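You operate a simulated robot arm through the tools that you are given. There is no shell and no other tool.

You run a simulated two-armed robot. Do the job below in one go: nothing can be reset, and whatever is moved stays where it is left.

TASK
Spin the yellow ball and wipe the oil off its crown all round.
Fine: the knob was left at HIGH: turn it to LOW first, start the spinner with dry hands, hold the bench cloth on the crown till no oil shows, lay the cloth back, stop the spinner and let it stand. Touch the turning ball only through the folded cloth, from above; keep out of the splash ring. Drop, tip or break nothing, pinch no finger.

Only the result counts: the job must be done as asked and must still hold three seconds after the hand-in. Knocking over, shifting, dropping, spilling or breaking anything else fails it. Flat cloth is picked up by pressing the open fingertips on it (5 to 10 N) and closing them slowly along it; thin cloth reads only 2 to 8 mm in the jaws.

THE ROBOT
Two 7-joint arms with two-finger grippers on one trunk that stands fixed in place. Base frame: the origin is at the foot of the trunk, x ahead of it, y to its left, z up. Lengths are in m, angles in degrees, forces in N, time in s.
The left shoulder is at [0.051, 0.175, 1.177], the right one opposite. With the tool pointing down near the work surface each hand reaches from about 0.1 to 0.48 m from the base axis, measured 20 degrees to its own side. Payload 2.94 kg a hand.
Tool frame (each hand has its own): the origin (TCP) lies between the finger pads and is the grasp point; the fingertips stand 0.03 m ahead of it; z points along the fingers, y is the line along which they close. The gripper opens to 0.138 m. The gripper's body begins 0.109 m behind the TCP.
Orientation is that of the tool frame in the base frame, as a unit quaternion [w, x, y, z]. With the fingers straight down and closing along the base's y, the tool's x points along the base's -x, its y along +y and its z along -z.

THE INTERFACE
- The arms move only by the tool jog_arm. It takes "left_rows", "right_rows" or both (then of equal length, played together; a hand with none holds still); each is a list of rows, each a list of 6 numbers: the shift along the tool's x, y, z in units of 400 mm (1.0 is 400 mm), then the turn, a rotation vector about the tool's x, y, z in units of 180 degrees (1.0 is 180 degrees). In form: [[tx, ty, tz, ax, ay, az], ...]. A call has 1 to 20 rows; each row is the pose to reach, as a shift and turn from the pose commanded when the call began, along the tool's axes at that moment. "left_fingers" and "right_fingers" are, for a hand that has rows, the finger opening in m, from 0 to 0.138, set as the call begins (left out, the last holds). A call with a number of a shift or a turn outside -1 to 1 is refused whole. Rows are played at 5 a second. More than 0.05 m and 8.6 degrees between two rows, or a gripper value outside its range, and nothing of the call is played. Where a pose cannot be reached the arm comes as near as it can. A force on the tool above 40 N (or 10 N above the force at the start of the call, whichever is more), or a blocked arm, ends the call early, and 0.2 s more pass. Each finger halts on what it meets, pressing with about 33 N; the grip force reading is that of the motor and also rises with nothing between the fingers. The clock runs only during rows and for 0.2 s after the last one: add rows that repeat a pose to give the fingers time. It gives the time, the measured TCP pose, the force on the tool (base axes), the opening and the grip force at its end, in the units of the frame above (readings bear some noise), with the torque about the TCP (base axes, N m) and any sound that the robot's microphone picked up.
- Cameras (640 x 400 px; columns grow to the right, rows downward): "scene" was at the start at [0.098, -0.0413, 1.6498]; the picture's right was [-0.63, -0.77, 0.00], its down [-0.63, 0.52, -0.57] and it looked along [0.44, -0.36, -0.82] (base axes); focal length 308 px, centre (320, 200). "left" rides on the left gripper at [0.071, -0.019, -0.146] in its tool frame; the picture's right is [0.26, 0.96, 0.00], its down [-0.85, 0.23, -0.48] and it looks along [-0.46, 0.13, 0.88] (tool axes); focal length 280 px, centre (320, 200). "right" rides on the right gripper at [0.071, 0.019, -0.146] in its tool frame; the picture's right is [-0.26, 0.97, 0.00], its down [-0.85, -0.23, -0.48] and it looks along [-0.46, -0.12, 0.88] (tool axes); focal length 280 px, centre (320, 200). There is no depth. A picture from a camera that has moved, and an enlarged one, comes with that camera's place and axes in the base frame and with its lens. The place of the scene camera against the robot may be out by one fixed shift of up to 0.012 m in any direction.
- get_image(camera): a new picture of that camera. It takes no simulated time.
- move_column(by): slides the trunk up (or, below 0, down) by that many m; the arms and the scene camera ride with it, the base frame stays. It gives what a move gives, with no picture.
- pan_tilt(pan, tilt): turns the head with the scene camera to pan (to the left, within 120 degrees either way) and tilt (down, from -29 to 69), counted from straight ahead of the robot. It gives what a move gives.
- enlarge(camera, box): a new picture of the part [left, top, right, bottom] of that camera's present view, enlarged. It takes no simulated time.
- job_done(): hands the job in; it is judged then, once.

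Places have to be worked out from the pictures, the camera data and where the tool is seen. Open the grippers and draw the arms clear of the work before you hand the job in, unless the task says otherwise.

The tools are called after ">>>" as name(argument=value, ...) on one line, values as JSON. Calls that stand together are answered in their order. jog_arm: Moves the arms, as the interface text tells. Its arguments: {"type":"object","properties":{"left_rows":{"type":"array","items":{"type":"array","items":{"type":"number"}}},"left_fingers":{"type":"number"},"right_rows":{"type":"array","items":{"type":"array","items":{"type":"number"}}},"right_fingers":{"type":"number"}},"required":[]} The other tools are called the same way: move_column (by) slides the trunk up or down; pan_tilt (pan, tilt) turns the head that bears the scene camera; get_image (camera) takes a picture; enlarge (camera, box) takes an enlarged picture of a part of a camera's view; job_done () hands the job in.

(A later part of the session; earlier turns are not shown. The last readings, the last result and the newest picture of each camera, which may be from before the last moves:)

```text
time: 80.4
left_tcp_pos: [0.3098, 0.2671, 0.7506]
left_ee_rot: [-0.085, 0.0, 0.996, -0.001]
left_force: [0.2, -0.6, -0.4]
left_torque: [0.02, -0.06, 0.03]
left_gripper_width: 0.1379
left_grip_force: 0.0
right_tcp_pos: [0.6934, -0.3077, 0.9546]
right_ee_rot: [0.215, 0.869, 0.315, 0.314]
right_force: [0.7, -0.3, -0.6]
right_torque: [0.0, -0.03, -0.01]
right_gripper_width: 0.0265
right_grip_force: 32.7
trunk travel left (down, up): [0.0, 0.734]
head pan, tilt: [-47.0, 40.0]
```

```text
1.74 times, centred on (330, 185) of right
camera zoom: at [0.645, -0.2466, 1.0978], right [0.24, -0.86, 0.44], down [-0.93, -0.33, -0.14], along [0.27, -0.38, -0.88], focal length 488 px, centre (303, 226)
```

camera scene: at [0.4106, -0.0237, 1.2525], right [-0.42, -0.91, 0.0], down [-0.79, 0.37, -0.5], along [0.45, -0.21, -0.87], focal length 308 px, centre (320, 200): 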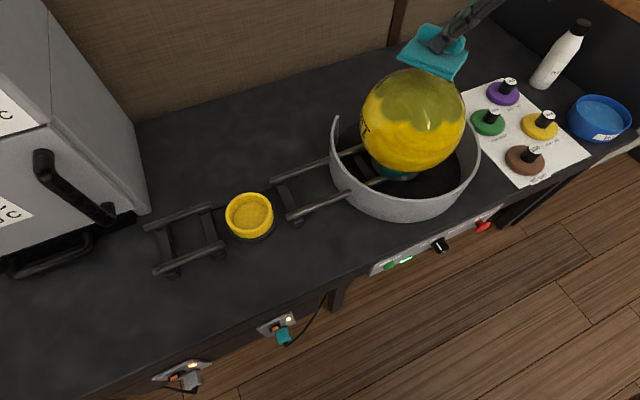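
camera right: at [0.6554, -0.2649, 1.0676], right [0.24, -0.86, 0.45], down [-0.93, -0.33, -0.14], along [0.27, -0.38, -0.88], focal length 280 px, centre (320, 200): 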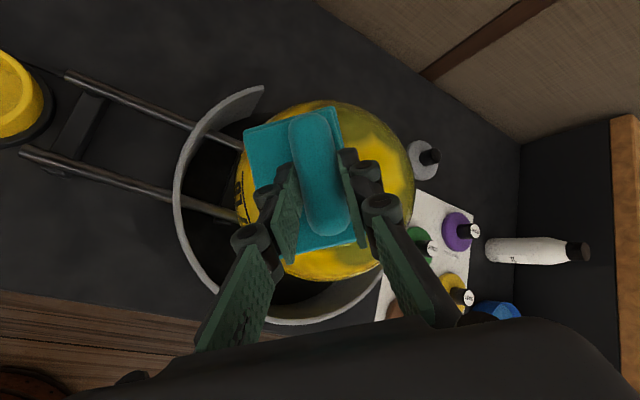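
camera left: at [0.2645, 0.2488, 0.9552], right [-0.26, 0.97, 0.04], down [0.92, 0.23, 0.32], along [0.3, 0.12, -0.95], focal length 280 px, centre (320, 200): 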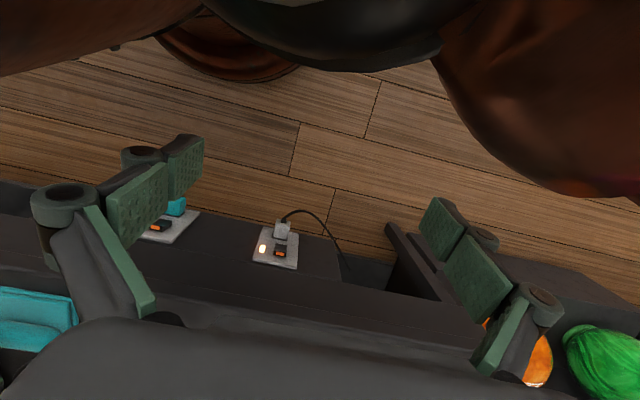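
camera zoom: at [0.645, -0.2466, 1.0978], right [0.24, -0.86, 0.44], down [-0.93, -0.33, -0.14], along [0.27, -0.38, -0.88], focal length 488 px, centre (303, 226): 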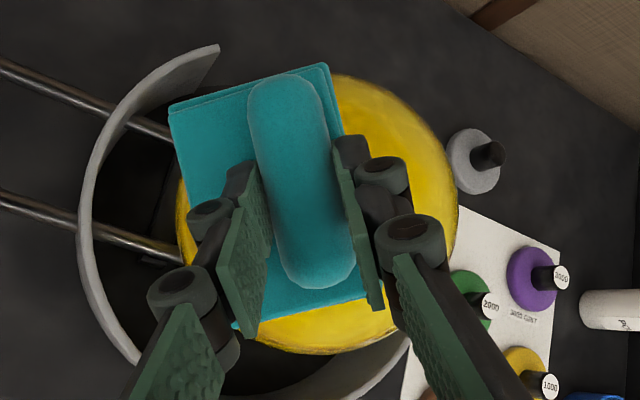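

I swing the cloth back to level and to the side so the whole crown can be seen.

>>> jog_arm(right_rows=[[0.0165, -0.0385, -0.036, 0.028, 0, 0.0162], [0.033, -0.077, -0.0725, 0.056, 0, 0.0324], [0.049, -0.1155, -0.109, 0.084, 0, 0.0486], [0.0655, -0.154, -0.145, 0.1123, 0, 0.0648], [0.082, -0.1925, -0.1815, 0.1403, 0, 0.081], [0.0985, -0.231, -0.218, 0.1684, 0, 0.0972]])

>>> enlarge(camera="scene", box=[220, 100, 420, 300])

>>> get_image(camera="right")

```text
time: 81.8
left_tcp_pos: [0.3096, 0.2675, 0.7502]
left_ee_rot: [-0.085, 0.0, 0.996, 0.001]
left_force: [1.2, 0.4, -0.4]
left_torque: [-0.02, 0.01, -0.01]
left_gripper_width: 0.138
left_grip_force: 0.0
right_tcp_pos: [0.6202, -0.1997, 0.9787]
right_ee_rot: [-0.069, 0.933, 0.25, 0.25]
right_force: [-1.2, 0.6, -0.6]
right_torque: [-0.03, 0.02, 0.02]
right_gripper_width: 0.0267
right_grip_force: 32.9
trunk travel left (down, up): [0.0, 0.734]
head pan, tilt: [-47.0, 40.0]
```

```text
2.00 times, centred on (320, 200) of scene
camera zoom: at [0.4074, -0.0572, 1.2795], right [-0.73, -0.68, 0.0], down [-0.44, 0.47, -0.77], along [0.52, -0.56, -0.64], focal length 616 px, centre (320, 200)
```

zoom: 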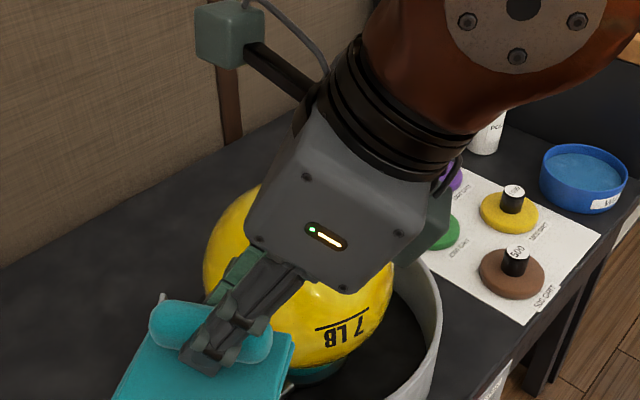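

```text
taken
camera right: at [0.6202, -0.2226, 1.1403], right [0.29, -0.95, -0.13], down [-0.96, -0.29, -0.01], along [-0.03, 0.13, -0.99], focal length 280 px, centre (320, 200)
```

right: 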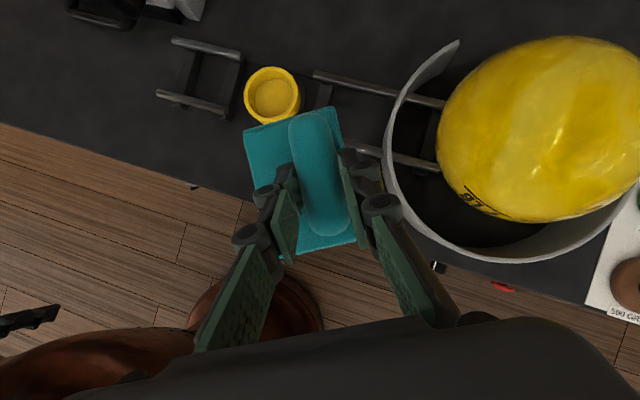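

The ball looks clean from here. I check all around: enlarge now, then again after short waits as it turns.

>>> enlarge(camera="right", box=[420, 20, 640, 240])

>>> jog_arm(right_rows=[[0, 0, 0, 0, 0, 0]])

>>> enlarge(camera="right", box=[420, 20, 640, 240])

>>> jog_arm(right_rows=[[0, 0, 0, 0, 0, 0]])

>>> enlarge(camera="right", box=[420, 20, 640, 240])

```text
1.82 times, centred on (530, 130) of right
camera zoom: at [0.6202, -0.2226, 1.1403], right [0.29, -0.95, -0.13], down [-0.96, -0.29, -0.01], along [-0.03, 0.13, -0.99], focal length 510 px, centre (-62, 327)
```

zoom: 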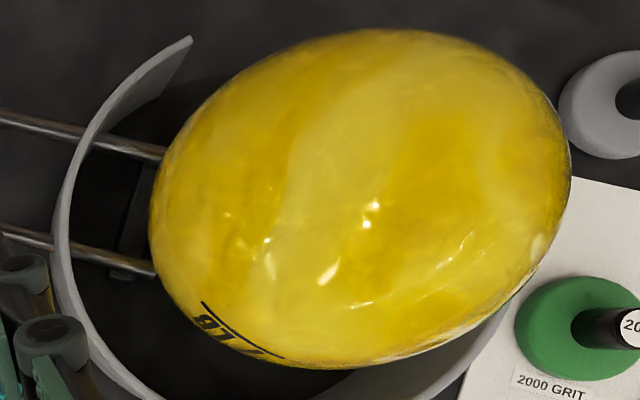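

```text
time: 82.2
left_tcp_pos: [0.3082, 0.2696, 0.75]
left_ee_rot: [-0.086, 0.0, 0.996, 0.0]
left_force: [0.3, -0.1, -0.5]
left_torque: [-0.03, -0.02, 0.01]
left_gripper_width: 0.1379
left_grip_force: 0.1
right_tcp_pos: [0.6199, -0.201, 0.9772]
right_ee_rot: [-0.069, 0.933, 0.251, 0.25]
right_force: [0.3, 0.6, -0.4]
right_torque: [-0.02, -0.01, -0.03]
right_gripper_width: 0.0267
right_grip_force: 33.8
trunk travel left (down, up): [0.0, 0.734]
head pan, tilt: [-47.0, 40.0]
```

```text
1.82 times, centred on (530, 130) of right
camera zoom: at [0.6202, -0.2226, 1.1402], right [0.29, -0.95, -0.13], down [-0.96, -0.29, -0.01], along [-0.03, 0.13, -0.99], focal length 510 px, centre (-62, 327)
```

zoom: 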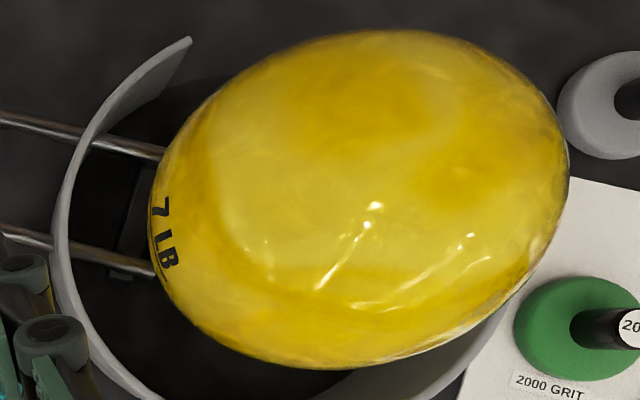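

```text
time: 82.6
left_tcp_pos: [0.309, 0.2673, 0.7498]
left_ee_rot: [-0.085, 0.001, 0.996, 0.0]
left_force: [0.3, 0.4, 0.4]
left_torque: [0.01, -0.02, 0.0]
left_gripper_width: 0.1381
left_grip_force: 0.0
right_tcp_pos: [0.6209, -0.2015, 0.9784]
right_ee_rot: [-0.069, 0.933, 0.252, 0.249]
right_force: [0.3, 0.0, 0.2]
right_torque: [-0.01, 0.02, 0.02]
right_gripper_width: 0.0267
right_grip_force: 33.2
trunk travel left (down, up): [0.0, 0.734]
head pan, tilt: [-47.0, 40.0]
```

```text
1.82 times, centred on (530, 130) of right
camera zoom: at [0.6202, -0.2226, 1.1402], right [0.29, -0.95, -0.13], down [-0.96, -0.29, -0.01], along [-0.03, 0.13, -0.99], focal length 510 px, centre (-62, 327)
```

zoom: 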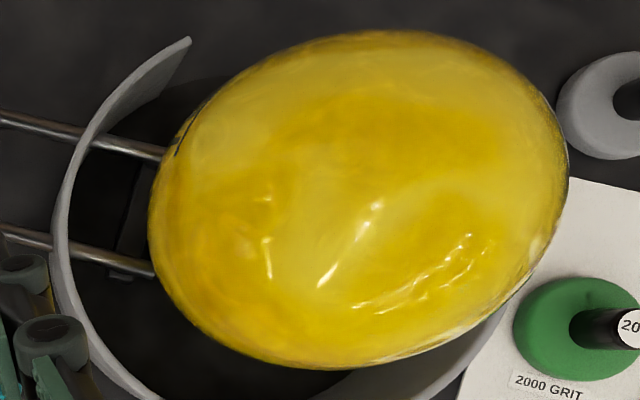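

Clean in all of these. Two more looks for the remaining part of the turn.

>>> jog_arm(right_rows=[[0, 0, 0, 0, 0, 0], [0, 0, 0, 0, 0, 0]])

>>> enlarge(camera="right", box=[420, 20, 640, 240])

>>> jog_arm(right_rows=[[0, 0, 0, 0, 0, 0], [0, 0, 0, 0, 0, 0]])

>>> enlarge(camera="right", box=[420, 20, 640, 240])

```text
time: 83.2
left_tcp_pos: [0.3086, 0.2682, 0.7492]
left_ee_rot: [-0.085, 0.0, 0.996, 0.001]
left_force: [0.1, 0.5, -0.3]
left_torque: [0.02, -0.04, -0.04]
left_gripper_width: 0.1381
left_grip_force: 0.1
right_tcp_pos: [0.62, -0.201, 0.9771]
right_ee_rot: [-0.068, 0.933, 0.251, 0.249]
right_force: [-0.9, 1.0, -0.8]
right_torque: [-0.04, -0.03, 0.01]
right_gripper_width: 0.0268
right_grip_force: 32.3
trunk travel left (down, up): [0.0, 0.734]
head pan, tilt: [-47.0, 40.0]
```

```text
1.82 times, centred on (530, 130) of right
camera zoom: at [0.6202, -0.2226, 1.1402], right [0.29, -0.95, -0.13], down [-0.96, -0.29, -0.01], along [-0.03, 0.13, -0.99], focal length 510 px, centre (-62, 327)
```

zoom: 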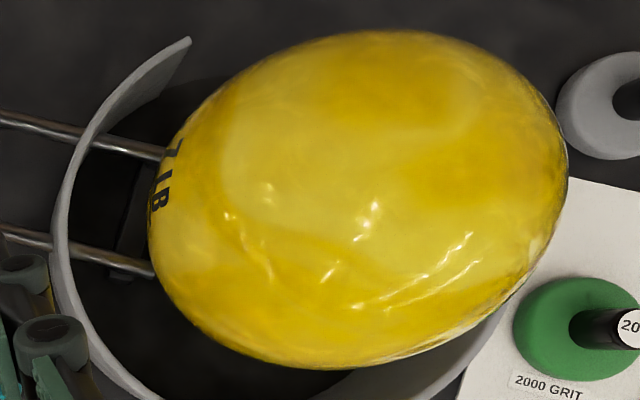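

```text
time: 83.8
left_tcp_pos: [0.3102, 0.2683, 0.7515]
left_ee_rot: [-0.085, -0.001, 0.996, 0.0]
left_force: [0.0, -0.6, 0.0]
left_torque: [0.01, 0.0, -0.03]
left_gripper_width: 0.1381
left_grip_force: 0.1
right_tcp_pos: [0.6205, -0.2013, 0.9779]
right_ee_rot: [-0.068, 0.933, 0.25, 0.251]
right_force: [-0.1, -0.7, -1.4]
right_torque: [-0.02, 0.03, -0.02]
right_gripper_width: 0.0268
right_grip_force: 32.9
trunk travel left (down, up): [0.0, 0.734]
head pan, tilt: [-47.0, 40.0]
```

```text
1.82 times, centred on (530, 130) of right
camera zoom: at [0.6202, -0.2225, 1.1402], right [0.29, -0.95, -0.13], down [-0.96, -0.29, -0.01], along [-0.03, 0.13, -0.99], focal length 510 px, centre (-62, 327)
```

zoom: 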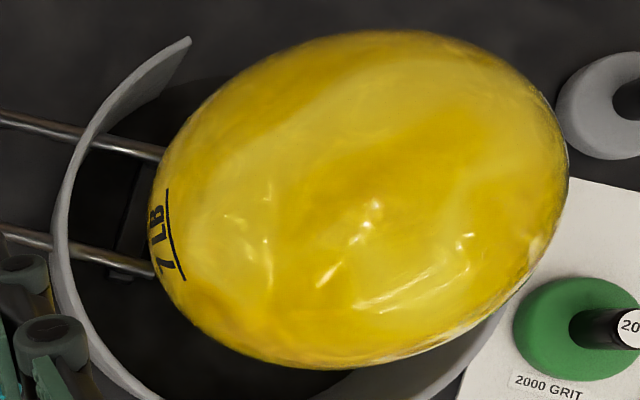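

No oil shows anywhere on the crown. Now I rotate the hand back (+60° about vertical) and return toward the cloth's place.

>>> jog_arm(right_rows=[[-0.005, -0.0135, 0.024, 0.0208, 0, -0.0361], [-0.01, -0.027, 0.0485, 0.0417, 0, -0.0722], [-0.015, -0.0405, 0.073, 0.0625, 0, -0.1083], [-0.02, -0.054, 0.097, 0.0833, 0, -0.1443], [-0.025, -0.0675, 0.121, 0.1042, 0, -0.1804], [-0.03, -0.081, 0.1455, 0.125, 0, -0.2165], [-0.035, -0.0945, 0.17, 0.1458, 0, -0.2526], [-0.0395, -0.108, 0.194, 0.1667, 0, -0.2887], [-0.0395, -0.108, 0.194, 0.1667, 0, -0.2887]])

>>> get_image(camera="right")

```text
time: 85.8
left_tcp_pos: [0.3091, 0.2666, 0.7501]
left_ee_rot: [-0.085, 0.001, 0.996, 0.0]
left_force: [-0.5, -0.1, 0.0]
left_torque: [0.01, 0.0, 0.01]
left_gripper_width: 0.1381
left_grip_force: 0.2
right_tcp_pos: [0.6187, -0.1514, 0.9033]
right_ee_rot: [-0.185, 0.681, 0.684, 0.183]
right_force: [0.1, 0.2, 0.6]
right_torque: [-0.03, -0.01, -0.01]
right_gripper_width: 0.0269
right_grip_force: 33.1
trunk travel left (down, up): [0.0, 0.734]
head pan, tilt: [-47.0, 40.0]
```

```text
taken
camera right: at [0.6394, -0.1619, 1.0652], right [0.97, -0.22, -0.13], down [-0.23, -0.97, -0.01], along [-0.13, 0.04, -0.99], focal length 280 px, centre (320, 200)
```

right: 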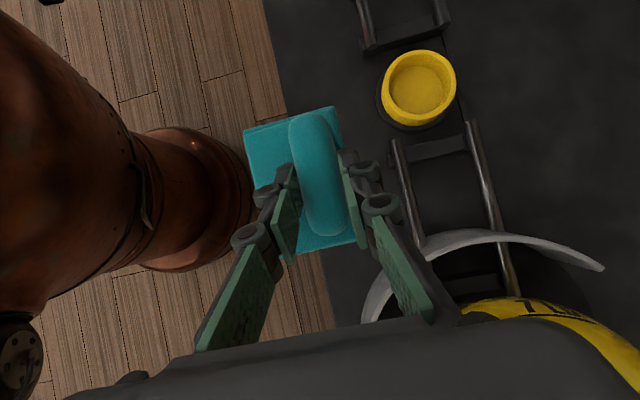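

Same pose as on the way out. I retrace to 6 cm above the cloth's original spot and turn the head to watch.

>>> jog_arm(right_rows=[[-0.0015, 0.009, 0.073, 0, 0, 0], [-0.003, 0.018, 0.146, 0, 0, 0], [-0.0046, 0.027, 0.218, 0, 0, 0], [-0.0061, 0.036, 0.291, 0, 0, 0], [-0.0077, 0.045, 0.364, 0, 0, 0], [-0.0092, 0.054, 0.437, 0, 0, 0], [-0.0107, 0.0633, 0.509, 0, 0, 0], [-0.0107, 0.0633, 0.509, 0, 0, 0]])

>>> pan_tilt(pan=-15, tilt=60)

>>> get_image(camera="scene")

>>> get_image(camera="right")

```text
time: 87.6
left_tcp_pos: [0.3117, 0.2666, 0.7508]
left_ee_rot: [-0.085, 0.0, 0.996, 0.0]
left_force: [-0.4, 0.7, 0.6]
left_torque: [0.0, -0.01, 0.0]
left_gripper_width: 0.1383
left_grip_force: 0.1
right_tcp_pos: [0.646, -0.052, 0.7247]
right_ee_rot: [-0.185, 0.682, 0.684, 0.182]
right_force: [0.8, 1.3, -0.7]
right_torque: [-0.01, -0.02, -0.01]
right_gripper_width: 0.0269
right_grip_force: 32.8
trunk travel left (down, up): [0.0, 0.734]
head pan, tilt: [-47.0, 40.0]
```

```text
time: 88.6
left_tcp_pos: [0.3093, 0.2677, 0.7497]
left_ee_rot: [-0.084, 0.0, 0.996, 0.0]
left_force: [0.1, -0.1, -0.3]
left_torque: [0.03, 0.01, 0.01]
left_gripper_width: 0.1383
left_grip_force: 0.2
right_tcp_pos: [0.6468, -0.051, 0.724]
right_ee_rot: [-0.183, 0.682, 0.684, 0.183]
right_force: [-0.2, -0.1, -0.4]
right_torque: [-0.01, -0.02, 0.0]
right_gripper_width: 0.0268
right_grip_force: 32.7
trunk travel left (down, up): [0.0, 0.734]
head pan, tilt: [-15.0, 60.0]
```

```text
taken
camera scene: at [0.4142, -0.0121, 1.2527], right [-0.26, -0.97, 0.0], down [-0.84, 0.22, -0.5], along [0.48, -0.13, -0.87], focal length 308 px, centre (320, 200)
```

scene: 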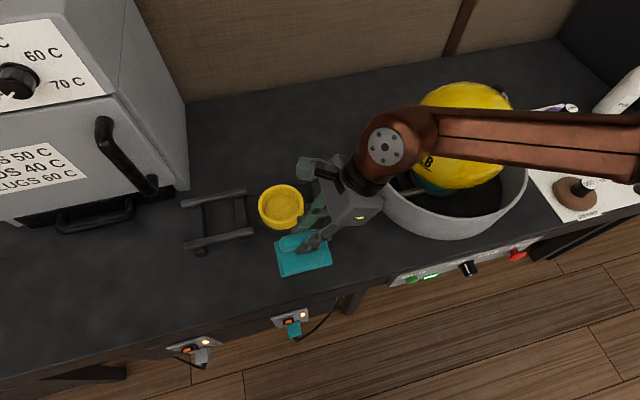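

```text
taken
camera right: at [0.665, -0.0623, 0.8868], right [0.97, -0.22, -0.13], down [-0.23, -0.97, -0.01], along [-0.13, 0.04, -0.99], focal length 280 px, centre (320, 200)
```

right: 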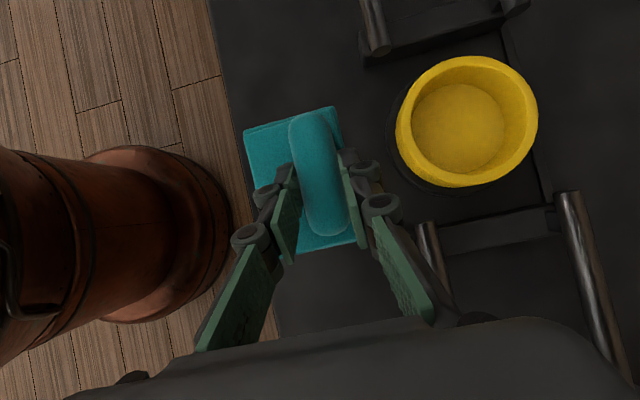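

I lower the cloth to just above its old spot, correcting 2 mm in x.

>>> jog_arm(right_rows=[[-0.0185, -0.0015, 0.03, 0, 0, 0], [-0.037, -0.003, 0.06, 0, 0, 0], [-0.0555, -0.0045, 0.09, 0, 0, 0], [-0.068, -0.006, 0.11, 0, 0, 0], [-0.0736, -0.006, 0.1193, 0, 0, 0]])

```text
time: 89.8
left_tcp_pos: [0.309, 0.269, 0.7497]
left_ee_rot: [-0.085, 0.0, 0.996, 0.001]
left_force: [-0.2, -0.6, -0.5]
left_torque: [-0.01, 0.0, 0.0]
left_gripper_width: 0.1383
left_grip_force: 0.1
right_tcp_pos: [0.6415, -0.0548, 0.6698]
right_ee_rot: [-0.184, 0.682, 0.684, 0.183]
right_force: [0.2, -0.1, -0.6]
right_torque: [0.0, 0.02, 0.0]
right_gripper_width: 0.0267
right_grip_force: 32.7
trunk travel left (down, up): [0.0, 0.734]
head pan, tilt: [-15.0, 60.0]
```

Not touching yet (z≈0.670). I descend in 1 mm steps with a small correction until light contact.

>>> jog_arm(right_rows=[[0.003, 0.005, 0.0046, 0, 0, 0], [0.0018, 0.005, 0.0068, 0, 0, 0], [0.0005, 0.005, 0.009, 0, 0, 0], [-0.0007, 0.005, 0.0112, 0, 0, 0], [-0.0007, 0.005, 0.0112, 0, 0, 0]])

>>> enlarge(camera="scene", box=[250, 170, 370, 290])

```text
time: 91.0
left_tcp_pos: [0.31, 0.2685, 0.7499]
left_ee_rot: [-0.086, 0.001, 0.996, 0.0]
left_force: [0.8, -0.5, -0.1]
left_torque: [-0.03, 0.0, 0.01]
left_gripper_width: 0.1379
left_grip_force: 0.1
right_tcp_pos: [0.644, -0.052, 0.6652]
right_ee_rot: [-0.184, 0.682, 0.684, 0.183]
right_force: [0.9, -0.9, 3.0]
right_torque: [0.12, -0.03, 0.0]
right_gripper_width: 0.0268
right_grip_force: 33.2
trunk travel left (down, up): [0.0, 0.734]
head pan, tilt: [-15.0, 60.0]
```

```text
3.33 times, centred on (310, 230) of scene
camera zoom: at [0.4137, -0.0122, 1.2528], right [-0.26, -0.97, 0.0], down [-0.84, 0.22, -0.5], along [0.48, -0.13, -0.87], focal length 1027 px, centre (353, 100)
```

zoom: 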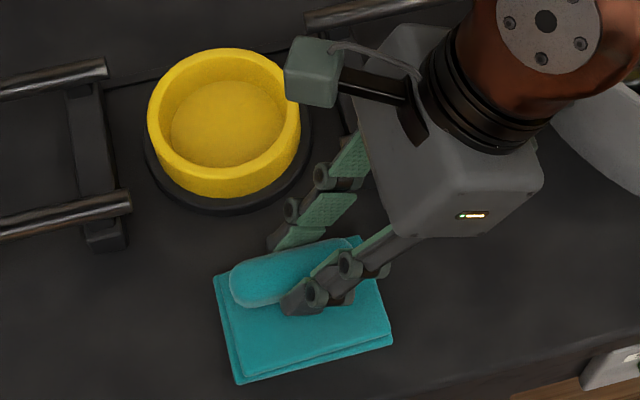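

Cloth touches the bench (3 N) at the very grasp pose. I seat it 1 mm more and open the fingers to release.

>>> jog_arm(right_rows=[[-0.0012, 0, 0.0022, 0, 0, 0], [-0.0012, 0, 0.0022, 0, 0, 0]])

>>> jog_arm(right_rows=[[0, 0, 0, 0, 0, 0], [0, 0, 0, 0, 0, 0], [0, 0, 0, 0, 0, 0]], right_fingers=0.05)

>>> enlarge(camera="right", box=[230, 90, 410, 260])

```text
time: 91.6
left_tcp_pos: [0.3086, 0.2681, 0.7499]
left_ee_rot: [-0.085, 0.001, 0.996, 0.001]
left_force: [0.2, -0.5, -0.5]
left_torque: [0.0, 0.02, 0.0]
left_gripper_width: 0.1381
left_grip_force: 0.1
right_tcp_pos: [0.6441, -0.0519, 0.6655]
right_ee_rot: [-0.184, 0.682, 0.683, 0.183]
right_force: [0.6, -2.6, 10.5]
right_torque: [0.03, 0.04, -0.01]
right_gripper_width: 0.0266
right_grip_force: 33.3
trunk travel left (down, up): [0.0, 0.734]
head pan, tilt: [-15.0, 60.0]
```

```text
time: 92.4
left_tcp_pos: [0.3086, 0.2686, 0.7509]
left_ee_rot: [-0.085, 0.0, 0.996, 0.0]
left_force: [-0.3, 0.4, 0.2]
left_torque: [0.03, 0.01, 0.0]
left_gripper_width: 0.138
left_grip_force: 0.0
right_tcp_pos: [0.6439, -0.0518, 0.6632]
right_ee_rot: [-0.183, 0.683, 0.684, 0.182]
right_force: [0.6, -0.4, 3.2]
right_torque: [0.01, 0.08, 0.03]
right_gripper_width: 0.052
right_grip_force: 0.3
trunk travel left (down, up): [0.0, 0.734]
head pan, tilt: [-15.0, 60.0]
```

```text
2.35 times, centred on (320, 175) of right
camera zoom: at [0.6639, -0.0626, 0.8257], right [0.97, -0.22, -0.13], down [-0.23, -0.97, -0.01], along [-0.13, 0.04, -0.99], focal length 660 px, centre (320, 259)
```

zoom: 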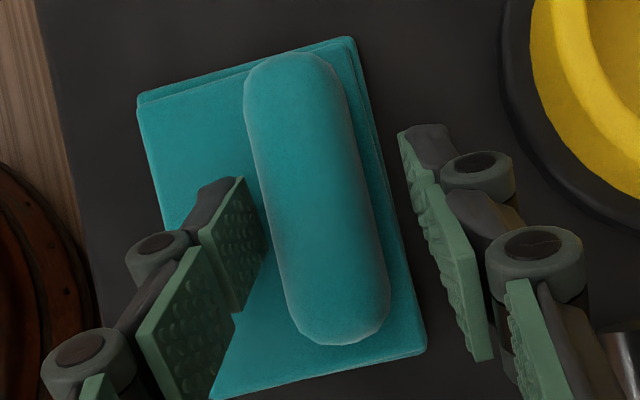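

The cloth lies free between the open fingers. I raise the hand straight up, clear of it.

>>> jog_arm(right_rows=[[0.0063, 0, -0.0108, 0, 0, 0], [0.0125, 0, -0.0217, 0, 0, 0], [0.0375, 0, -0.065, 0, 0, 0], [0.075, 0, -0.13, 0, 0, 0], [0.1125, 0, -0.195, 0, 0, 0], [0.15, 0, -0.26, 0, 0, 0]])

>>> get_image(camera="right")

>>> get_image(camera="scene")

```text
time: 93.8
left_tcp_pos: [0.3083, 0.2683, 0.7492]
left_ee_rot: [-0.085, 0.0, 0.996, 0.0]
left_force: [-0.1, 0.1, 0.1]
left_torque: [-0.03, 0.03, -0.02]
left_gripper_width: 0.138
left_grip_force: 0.0
right_tcp_pos: [0.6441, -0.0523, 0.7845]
right_ee_rot: [-0.184, 0.682, 0.684, 0.182]
right_force: [0.6, 0.8, -0.6]
right_torque: [0.0, 0.01, 0.0]
right_gripper_width: 0.0499
right_grip_force: 0.2
trunk travel left (down, up): [0.0, 0.734]
head pan, tilt: [-15.0, 60.0]
```

```text
taken
camera right: at [0.6647, -0.0623, 0.9463], right [0.97, -0.22, -0.13], down [-0.23, -0.97, -0.01], along [-0.13, 0.04, -0.99], focal length 280 px, centre (320, 200)
```

right: 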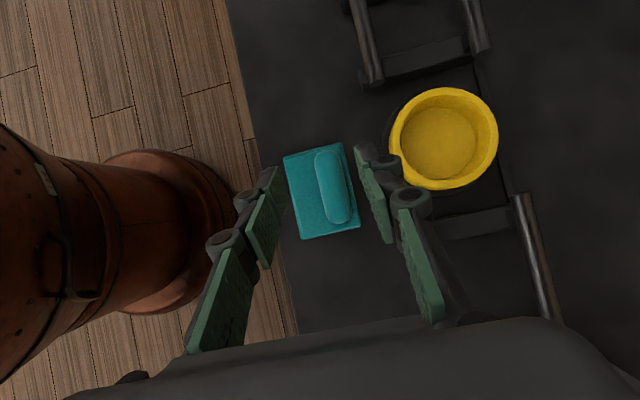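

```text
taken
camera scene: at [0.4136, -0.012, 1.2529], right [-0.26, -0.97, 0.0], down [-0.84, 0.22, -0.5], along [0.48, -0.13, -0.87], focal length 308 px, centre (320, 200)
```

scene: 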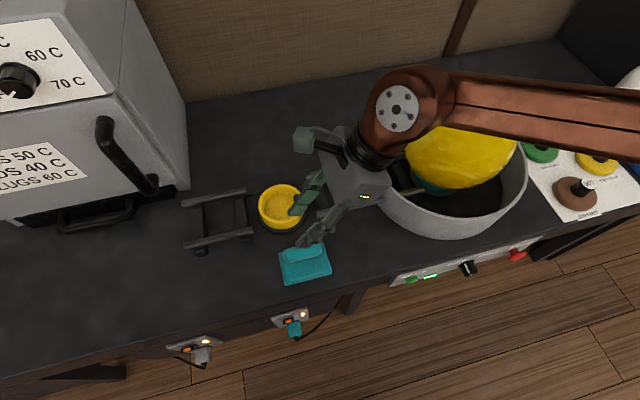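

The cloth is back at its place (centre ≈(0.629,-0.038)). Now to the STOP button: I bring the hand back in front of the bench, straightening to the plain pointing-down pose, fingers closing.

>>> jog_arm(right_rows=[[0.01, -0.03, -0.06, 0.01, -0.0101, -0.0374], [0.01, -0.067, -0.1, 0.02, -0.0202, -0.0749], [-0.02, -0.105, -0.15, 0.03, -0.0303, -0.1123], [-0.06, -0.145, -0.19, 0.04, -0.0404, -0.1497], [-0.1, -0.185, -0.23, 0.0499, -0.0505, -0.1872], [-0.14, -0.225, -0.265, 0.0599, -0.0606, -0.2246], [-0.18, -0.265, -0.3, 0.0699, -0.0707, -0.262], [-0.22, -0.305, -0.33, 0.0799, -0.0808, -0.2994], [-0.265, -0.345, -0.36, 0.0899, -0.0909, -0.3369], [-0.31, -0.385, -0.385, 0.0998, -0.101, -0.3743], [-0.36, -0.42, -0.41, 0.1098, -0.1111, -0.4117], [-0.41, -0.455, -0.43, 0.1198, -0.1212, -0.4492], [-0.454, -0.485, -0.451, 0.1298, -0.1313, -0.4866]], right_fingers=0.0)

>>> get_image(camera="scene")

```text
time: 96.6
left_tcp_pos: [0.3101, 0.2684, 0.7501]
left_ee_rot: [-0.085, 0.0, 0.996, 0.001]
left_force: [0.5, -0.3, 0.5]
left_torque: [-0.03, -0.02, 0.03]
left_gripper_width: 0.1383
left_grip_force: 0.1
right_tcp_pos: [0.4512, -0.301, 0.8487]
right_ee_rot: [0.001, -0.001, 1.0, 0.001]
right_force: [0.6, 0.1, 0.2]
right_torque: [0.02, 0.0, -0.01]
right_gripper_width: 0.0
right_grip_force: 28.6
trunk travel left (down, up): [0.0, 0.734]
head pan, tilt: [-15.0, 60.0]
```

```text
taken
camera scene: at [0.4138, -0.0126, 1.2527], right [-0.26, -0.97, 0.0], down [-0.84, 0.22, -0.5], along [0.48, -0.13, -0.87], focal length 308 px, centre (320, 200)
```

scene: 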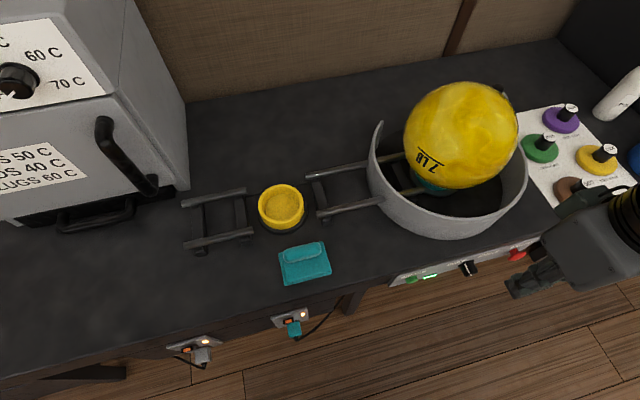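

Ball clean and cloth in place. I restore the trunk to the height that worked for the panel, then move over in front of STOP while pitching 45° forward.

>>> move_column(by=0.05)

>>> jog_arm(right_rows=[[0.006, -0.08, 0.04, 0, 0, 0], [0.012, -0.16, 0.09, 0, 0, 0], [0.018, -0.24, 0.14, 0, -0.042, 0], [0.024, -0.32, 0.19, 0, -0.084, 0], [0.03, -0.4, 0.24, 0, -0.126, 0], [0.03, -0.48, 0.275, 0, -0.168, 0], [0.03, -0.52, 0.275, 0, -0.21, 0], [0.03, -0.52, 0.275, 0, -0.25, 0]])

>>> get_image(camera="right")

```text
time: 97.5
left_tcp_pos: [0.31, 0.2681, 0.7994]
left_ee_rot: [-0.087, 0.001, 0.996, 0.0]
left_force: [0.3, 0.2, -0.2]
left_torque: [0.01, 0.06, 0.01]
left_gripper_width: 0.1379
left_grip_force: 0.1
right_tcp_pos: [0.4515, -0.3001, 0.8974]
right_ee_rot: [-0.001, 0.0, 1.0, 0.001]
right_force: [0.1, 0.1, 0.1]
right_torque: [-0.02, 0.07, 0.03]
right_gripper_width: 0.0
right_grip_force: 28.0
trunk travel left (down, up): [-0.05, 0.684]
head pan, tilt: [-15.0, 60.0]
```

```text
time: 99.3
left_tcp_pos: [0.3089, 0.267, 0.8]
left_ee_rot: [-0.085, 0.0, 0.996, 0.0]
left_force: [-0.7, 0.7, -0.2]
left_torque: [-0.02, 0.0, 0.02]
left_gripper_width: 0.138
left_grip_force: 0.1
right_tcp_pos: [0.444, -0.494, 0.7975]
right_ee_rot: [0.383, 0.001, 0.924, 0.0]
right_force: [0.2, 0.4, -0.4]
right_torque: [-0.01, 0.01, 0.0]
right_gripper_width: 0.0
right_grip_force: 28.1
right hand out of reach, approached as far as the arm can: row 8
trunk travel left (down, up): [-0.05, 0.684]
head pan, tilt: [-15.0, 60.0]
```

```text
taken
camera right: at [0.2909, -0.4729, 0.8504], right [0.19, 0.96, 0.19], down [0.26, -0.23, 0.94], along [0.95, -0.13, -0.29], focal length 280 px, centre (320, 200)
```

right: 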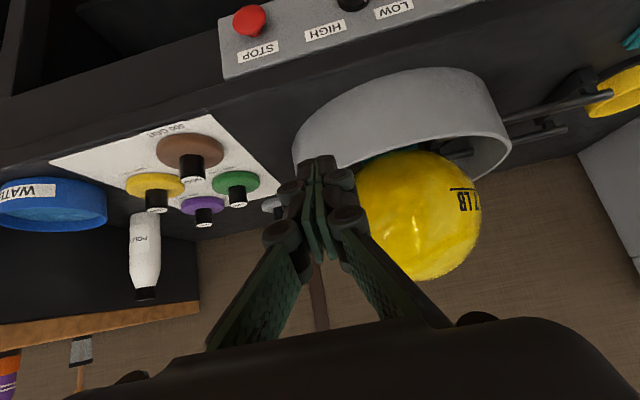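

Pitched 45° at (0.444,-0.494,0.80). I lower in front of the panel toward STOP's height at y≈-0.55.

>>> jog_arm(right_rows=[[0.06, 0, 0.058, 0, 0, 0], [0.12, -0.02, 0.116, 0, 0, 0], [0.18, -0.05, 0.174, 0, 0, 0], [0.24, -0.08, 0.231, 0, 0, 0], [0.3, -0.11, 0.289, 0, 0, 0], [0.361, -0.14, 0.347, 0, 0, 0]])

>>> get_image(camera="right")

```text
time: 100.7
left_tcp_pos: [0.3093, 0.2676, 0.8013]
left_ee_rot: [-0.085, 0.001, 0.996, 0.0]
left_force: [1.3, 0.4, 0.3]
left_torque: [0.01, -0.02, 0.0]
left_gripper_width: 0.138
left_grip_force: 0.0
right_tcp_pos: [0.4486, -0.5336, 0.5889]
right_ee_rot: [0.384, 0.003, 0.924, -0.003]
right_force: [-0.3, 0.2, 0.2]
right_torque: [0.0, 0.0, 0.0]
right_gripper_width: 0.0001
right_grip_force: 28.3
right hand out of reach, approached as far as the arm can: row 1, 2, 3, 4, 5, 6
trunk travel left (down, up): [-0.05, 0.684]
head pan, tilt: [-15.0, 60.0]
```

```text
taken
camera right: at [0.2966, -0.5114, 0.6421], right [0.19, 0.96, 0.18], down [0.26, -0.23, 0.94], along [0.95, -0.13, -0.3], focal length 280 px, centre (320, 200)
```

right: 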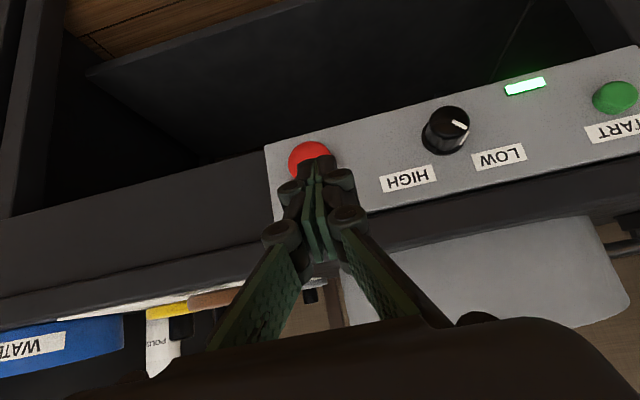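

STOP is located again at ≈(0.548,-0.548,0.523). I move forward to bring the closed fingertips right in front of it (about 2–3 cm short).

>>> jog_arm(right_rows=[[0.001, -0.013, 0.04, 0, 0, 0], [0.002, -0.026, 0.08, 0, 0, 0], [0.0025, -0.0385, 0.12, 0, 0, 0], [0.0025, -0.0385, 0.145, 0, 0, 0]])

>>> enlarge(camera="right", box=[200, 70, 460, 270])

>>> pan_tilt(pan=-55, tilt=60)

>>> get_image(camera="scene")

```text
time: 101.7
left_tcp_pos: [0.3093, 0.2673, 0.7987]
left_ee_rot: [-0.085, 0.001, 0.996, 0.001]
left_force: [-0.4, 0.1, -0.2]
left_torque: [0.0, -0.04, -0.01]
left_gripper_width: 0.138
left_grip_force: 0.1
right_tcp_pos: [0.4913, -0.5484, 0.5477]
right_ee_rot: [0.383, 0.001, 0.924, 0.001]
right_force: [-0.9, -0.3, -0.7]
right_torque: [0.0, -0.02, -0.01]
right_gripper_width: 0.0001
right_grip_force: 28.6
trunk travel left (down, up): [-0.05, 0.684]
head pan, tilt: [-15.0, 60.0]
```

```text
2.00 times, centred on (330, 170) of right
camera zoom: at [0.3377, -0.5275, 0.6012], right [0.19, 0.96, 0.19], down [0.26, -0.23, 0.94], along [0.95, -0.13, -0.3], focal length 561 px, centre (300, 260)
```

zoom: 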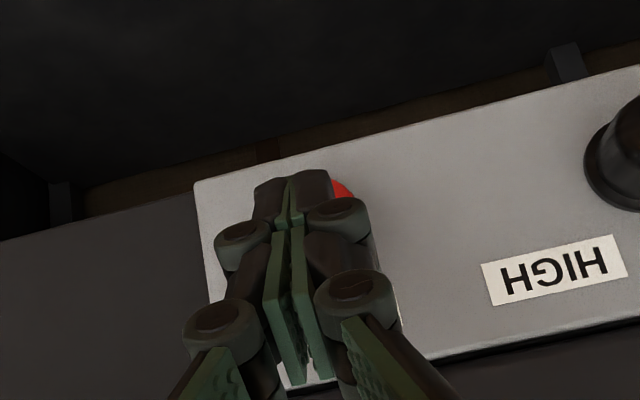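

```text
time: 102.8
left_tcp_pos: [0.3087, 0.2684, 0.7998]
left_ee_rot: [-0.086, 0.0, 0.996, 0.0]
left_force: [1.2, -0.3, -0.8]
left_torque: [0.01, 0.02, 0.0]
left_gripper_width: 0.1381
left_grip_force: 0.0
right_tcp_pos: [0.4906, -0.547, 0.5487]
right_ee_rot: [0.384, 0.0, 0.923, 0.001]
right_force: [0.1, 0.1, 0.5]
right_torque: [-0.04, 0.03, -0.01]
right_gripper_width: 0.0
right_grip_force: 28.2
trunk travel left (down, up): [-0.05, 0.684]
head pan, tilt: [-55.0, 60.0]
```

```text
taken
camera scene: at [0.3324, -0.0498, 1.3155], right [-0.82, -0.57, 0.0], down [-0.5, 0.71, -0.5], along [0.29, -0.41, -0.87], focal length 308 px, centre (320, 200)
```

scene: 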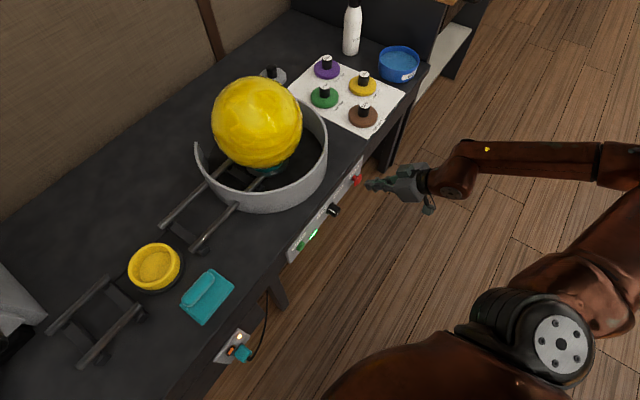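

I zoom in the head view to check the fingertip-to-STOP alignment.

>>> enlarge(camera="scene", box=[330, 150, 430, 230])

```text
5.00 times, centred on (380, 190) of scene
camera zoom: at [0.3324, -0.0498, 1.3155], right [-0.82, -0.57, 0.0], down [-0.5, 0.71, -0.5], along [0.29, -0.41, -0.87], focal length 1541 px, centre (20, 250)
```

zoom: 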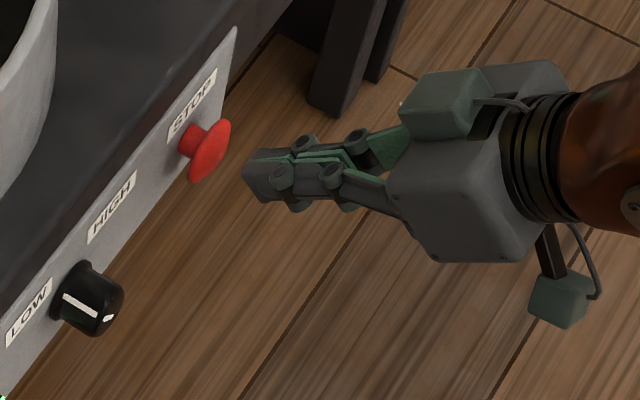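

Moving along +x takes the tips straight onto the red head, ~2.8 cm away. I advance 2.2 cm, then press in 2 mm steps.

>>> jog_arm(right_rows=[[-0.02, 0.003, 0.02, 0, 0, 0], [-0.039, 0.005, 0.039, 0, 0, 0], [-0.0425, 0.005, 0.0425, 0, 0, 0], [-0.046, 0.005, 0.046, 0, 0, 0], [-0.0495, 0.005, 0.0495, 0, 0, 0]])

>>> enlarge(camera="scene", box=[330, 150, 430, 230])

```text
time: 104.0
left_tcp_pos: [0.3075, 0.2663, 0.8008]
left_ee_rot: [-0.085, 0.001, 0.996, 0.0]
left_force: [-0.6, 0.9, -0.1]
left_torque: [-0.03, 0.0, 0.01]
left_gripper_width: 0.1381
left_grip_force: 0.0
right_tcp_pos: [0.5162, -0.5459, 0.5473]
right_ee_rot: [0.382, 0.001, 0.924, 0.0]
right_force: [-9.5, 3.0, 1.4]
right_torque: [0.03, 0.07, 0.08]
right_gripper_width: 0.006
right_grip_force: 28.4
trunk travel left (down, up): [-0.05, 0.684]
head pan, tilt: [-55.0, 60.0]
heard: click
```

```text
5.00 times, centred on (380, 190) of scene
camera zoom: at [0.3317, -0.0497, 1.3157], right [-0.82, -0.57, 0.0], down [-0.5, 0.71, -0.5], along [0.29, -0.41, -0.87], focal length 1541 px, centre (20, 250)
```

zoom: 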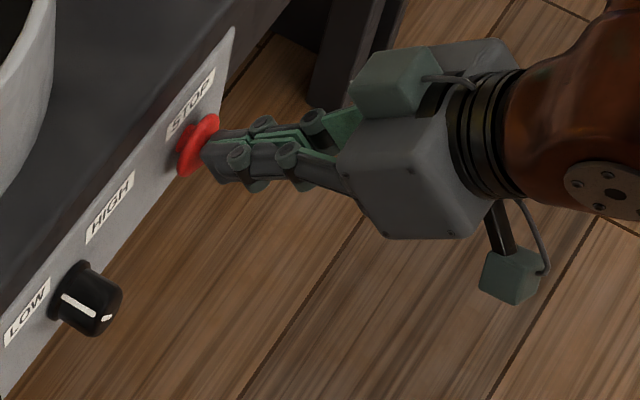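

A click was heard and the STOP head is pressed. I back off along -x and check that the ball is slowing and the run light is off.

>>> jog_arm(right_rows=[[0.015, 0, -0.015, 0, 0, 0], [0.05, 0, -0.05, 0, 0, 0], [0.1, 0, -0.1, 0, 0, 0]])

>>> get_image(camera="scene")

>>> enlarge(camera="scene", box=[180, 60, 380, 260])

```text
time: 104.8
left_tcp_pos: [0.3083, 0.2678, 0.8012]
left_ee_rot: [-0.085, 0.0, 0.996, 0.0]
left_force: [-0.1, 0.1, -0.3]
left_torque: [-0.01, 0.03, -0.04]
left_gripper_width: 0.1377
left_grip_force: 0.2
right_tcp_pos: [0.4611, -0.5452, 0.5488]
right_ee_rot: [0.383, 0.001, 0.924, 0.0]
right_force: [0.5, 0.1, -0.7]
right_torque: [0.02, 0.0, 0.02]
right_gripper_width: 0.0003
right_grip_force: 28.5
trunk travel left (down, up): [-0.05, 0.684]
head pan, tilt: [-55.0, 60.0]
```

```text
taken
camera scene: at [0.3325, -0.0494, 1.3156], right [-0.82, -0.57, 0.0], down [-0.5, 0.71, -0.5], along [0.29, -0.41, -0.87], focal length 308 px, centre (320, 200)
```

scene: 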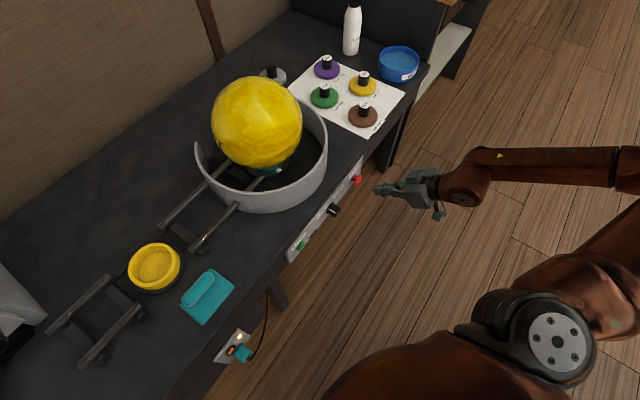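

```text
2.00 times, centred on (280, 160) of scene
camera zoom: at [0.3325, -0.0494, 1.3156], right [-0.82, -0.57, 0.0], down [-0.5, 0.71, -0.5], along [0.29, -0.41, -0.87], focal length 616 px, centre (400, 280)
```

zoom: 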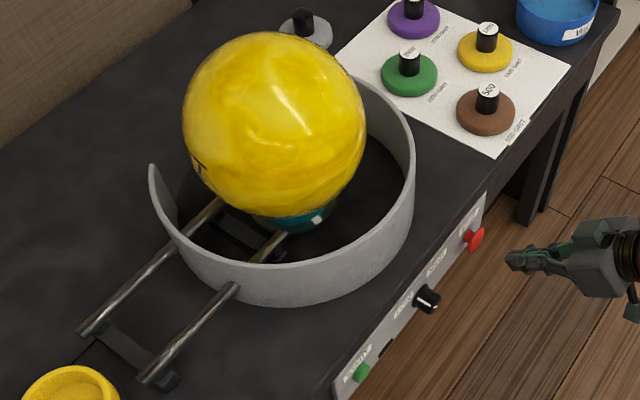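

The run light is off. I withdraw the right arm upward and back, open the gripper, and pitch it down again.

>>> jog_arm(right_rows=[[-0.04, 0.01, -0.08, 0, 0, 0], [-0.1, 0.03, -0.15, 0, 0, 0], [-0.16, 0.05, -0.22, 0, 0.03, 0], [-0.22, 0.07, -0.29, 0, 0.07, 0], [-0.28, 0.09, -0.36, 0, 0.11, 0], [-0.34, 0.11, -0.42, 0, 0.15, 0], [-0.389, 0.125, -0.46, 0, 0.19, 0], [-0.389, 0.18, -0.46, 0, 0.225, 0], [-0.389, 0.25, -0.46, 0, 0.25, 0]], right_fingers=0.138)

>>> get_image(camera="scene")

```text
time: 106.8
left_tcp_pos: [0.3082, 0.268, 0.7997]
left_ee_rot: [-0.085, 0.001, 0.996, -0.001]
left_force: [-0.1, 0.3, 0.4]
left_torque: [-0.01, -0.02, -0.01]
left_gripper_width: 0.1378
left_grip_force: 0.0
right_tcp_pos: [0.4411, -0.4451, 0.788]
right_ee_rot: [-0.001, 0.0, 1.0, 0.0]
right_force: [0.1, 0.2, -0.2]
right_torque: [-0.02, 0.02, 0.0]
right_gripper_width: 0.138
right_grip_force: 0.1
right hand out of reach, approached as far as the arm can: row 1, 2, 3, 4
trunk travel left (down, up): [-0.05, 0.684]
head pan, tilt: [-55.0, 60.0]
```

```text
taken
camera scene: at [0.3326, -0.0493, 1.3154], right [-0.82, -0.57, 0.0], down [-0.5, 0.71, -0.5], along [0.29, -0.41, -0.87], focal length 308 px, centre (320, 200)
```

scene: 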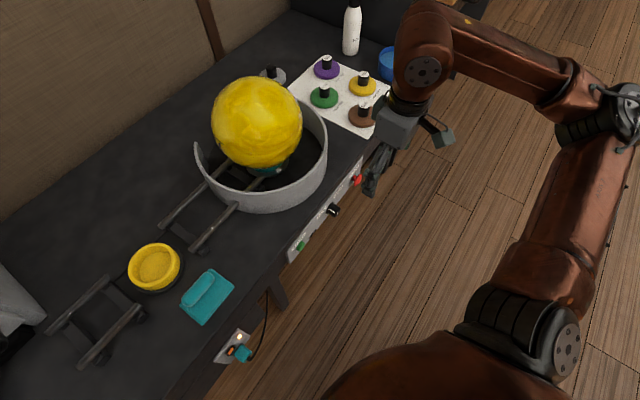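

I draw the right arm back clear of the bench, then compare pictures to see whether the ball still turns.

>>> jog_arm(right_rows=[[0.07, 0.03, -0.03, 0, 0, 0], [0.14, 0.08, -0.06, 0, 0, 0], [0.21, 0.13, -0.09, 0, 0, 0], [0.28, 0.18, -0.12, 0, 0, 0], [0.34, 0.23, -0.15, 0, 0, 0], [0.375, 0.275, -0.15, 0, 0, 0]])

>>> enlarge(camera="scene", box=[180, 60, 380, 260])

>>> jog_arm(right_rows=[[0, 0, 0, 0, 0, 0], [0, 0, 0, 0, 0, 0], [0, 0, 0, 0, 0, 0]])

>>> enlarge(camera="scene", box=[180, 60, 380, 260])

```text
time: 108.2
left_tcp_pos: [0.3082, 0.2676, 0.8009]
left_ee_rot: [-0.085, 0.001, 0.996, 0.0]
left_force: [0.5, 0.0, -0.1]
left_torque: [0.0, 0.01, -0.01]
left_gripper_width: 0.1378
left_grip_force: 0.0
right_tcp_pos: [0.2913, -0.3373, 0.8479]
right_ee_rot: [0.001, 0.001, 1.0, 0.001]
right_force: [1.0, -0.7, 0.3]
right_torque: [-0.01, 0.03, 0.0]
right_gripper_width: 0.1381
right_grip_force: 0.0
trunk travel left (down, up): [-0.05, 0.684]
head pan, tilt: [-55.0, 60.0]
```

```text
2.00 times, centred on (280, 160) of scene
camera zoom: at [0.3324, -0.0495, 1.3155], right [-0.82, -0.57, 0.0], down [-0.5, 0.71, -0.5], along [0.29, -0.41, -0.87], focal length 616 px, centre (400, 280)
```

zoom: 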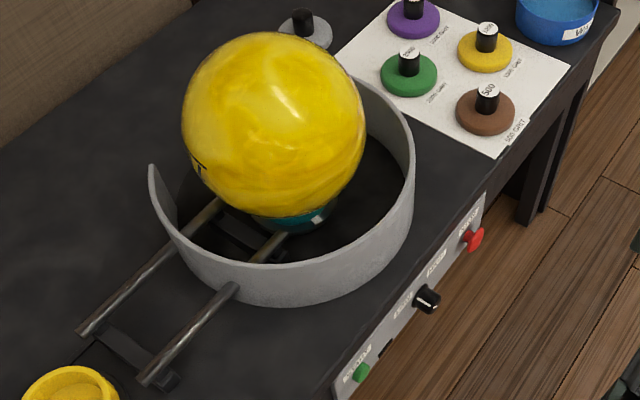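

```text
time: 109.0
left_tcp_pos: [0.3081, 0.2683, 0.8006]
left_ee_rot: [-0.086, -0.001, 0.996, -0.001]
left_force: [-1.1, -0.7, -0.3]
left_torque: [0.01, 0.01, -0.02]
left_gripper_width: 0.1377
left_grip_force: 0.1
right_tcp_pos: [0.2903, -0.3375, 0.8482]
right_ee_rot: [0.002, 0.001, 1.0, 0.0]
right_force: [0.2, 0.4, -0.5]
right_torque: [0.03, -0.01, -0.02]
right_gripper_width: 0.1377
right_grip_force: 0.0
trunk travel left (down, up): [-0.05, 0.684]
head pan, tilt: [-55.0, 60.0]
```

```text
2.00 times, centred on (280, 160) of scene
camera zoom: at [0.3324, -0.0497, 1.3155], right [-0.82, -0.57, 0.0], down [-0.5, 0.71, -0.5], along [0.29, -0.41, -0.87], focal length 616 px, centre (400, 280)
```

zoom: 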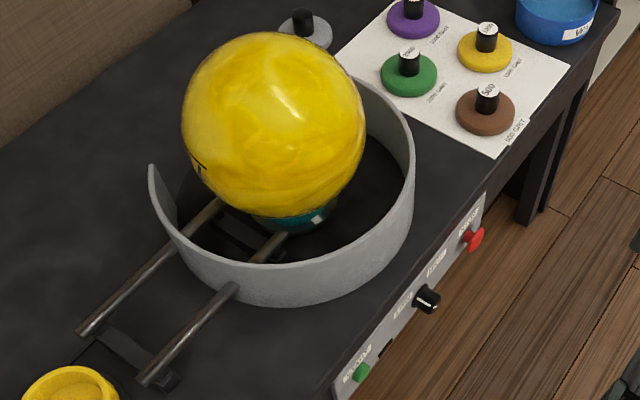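

The ball is at rest (pictures 0.8 s apart are identical), the light is off and the knob at LOW. One last check of the cloth and the whole bench before handing in.

>>> pan_tilt(pan=-35, tilt=55)

>>> get_image(camera="scene")

>>> enlarge(camera="scene", box=[290, 190, 420, 290])

>>> enlarge(camera="right", box=[210, 180, 420, 330])

```text
time: 109.8
left_tcp_pos: [0.3097, 0.2683, 0.8007]
left_ee_rot: [-0.086, 0.0, 0.996, 0.0]
left_force: [0.2, -0.4, -0.3]
left_torque: [-0.01, -0.01, 0.04]
left_gripper_width: 0.138
left_grip_force: 0.2
right_tcp_pos: [0.2906, -0.3366, 0.8479]
right_ee_rot: [0.001, 0.0, 1.0, 0.001]
right_force: [-0.4, -0.2, -0.1]
right_torque: [0.01, 0.04, 0.02]
right_gripper_width: 0.1379
right_grip_force: 0.0
trunk travel left (down, up): [-0.05, 0.684]
head pan, tilt: [-35.0, 55.0]
```

```text
taken
camera scene: at [0.3532, -0.0365, 1.3216], right [-0.57, -0.82, 0.0], down [-0.67, 0.47, -0.57], along [0.47, -0.33, -0.82], focal length 308 px, centre (320, 200)
```

scene: 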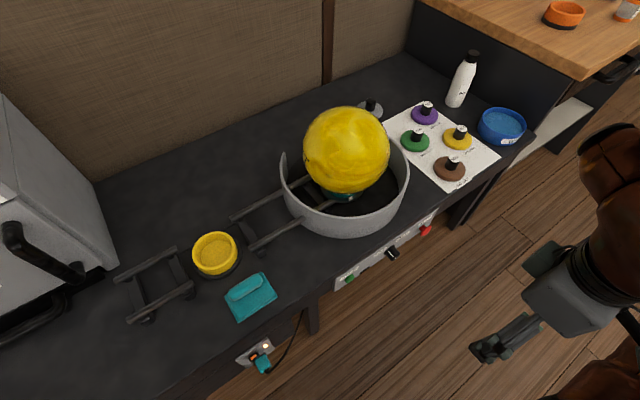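

```text
4.00 times, centred on (355, 240) of scene
camera zoom: at [0.3532, -0.0365, 1.3216], right [-0.57, -0.82, 0.0], down [-0.67, 0.47, -0.57], along [0.47, -0.33, -0.82], focal length 1233 px, centre (180, 40)
```

zoom: 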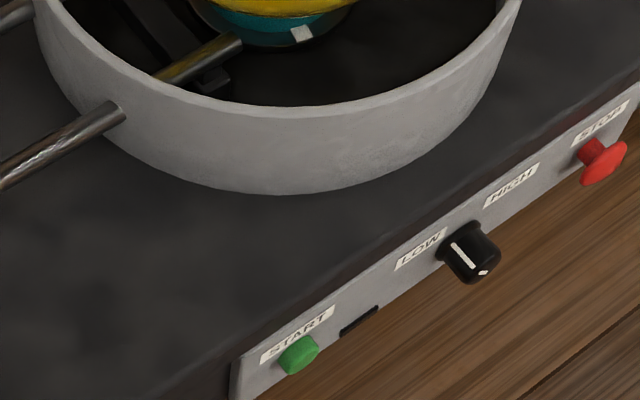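

```text
2.67 times, centred on (315, 255) of right
camera zoom: at [0.2203, -0.3171, 0.9937], right [0.26, 0.96, 0.0], down [0.85, -0.23, 0.48], along [0.46, -0.12, -0.88], focal length 748 px, centre (333, 53)
```

zoom: 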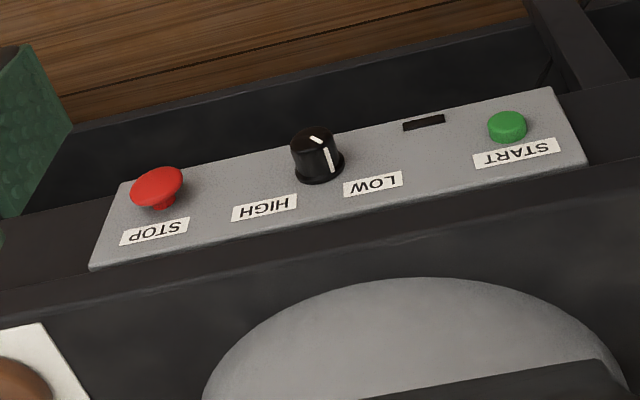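

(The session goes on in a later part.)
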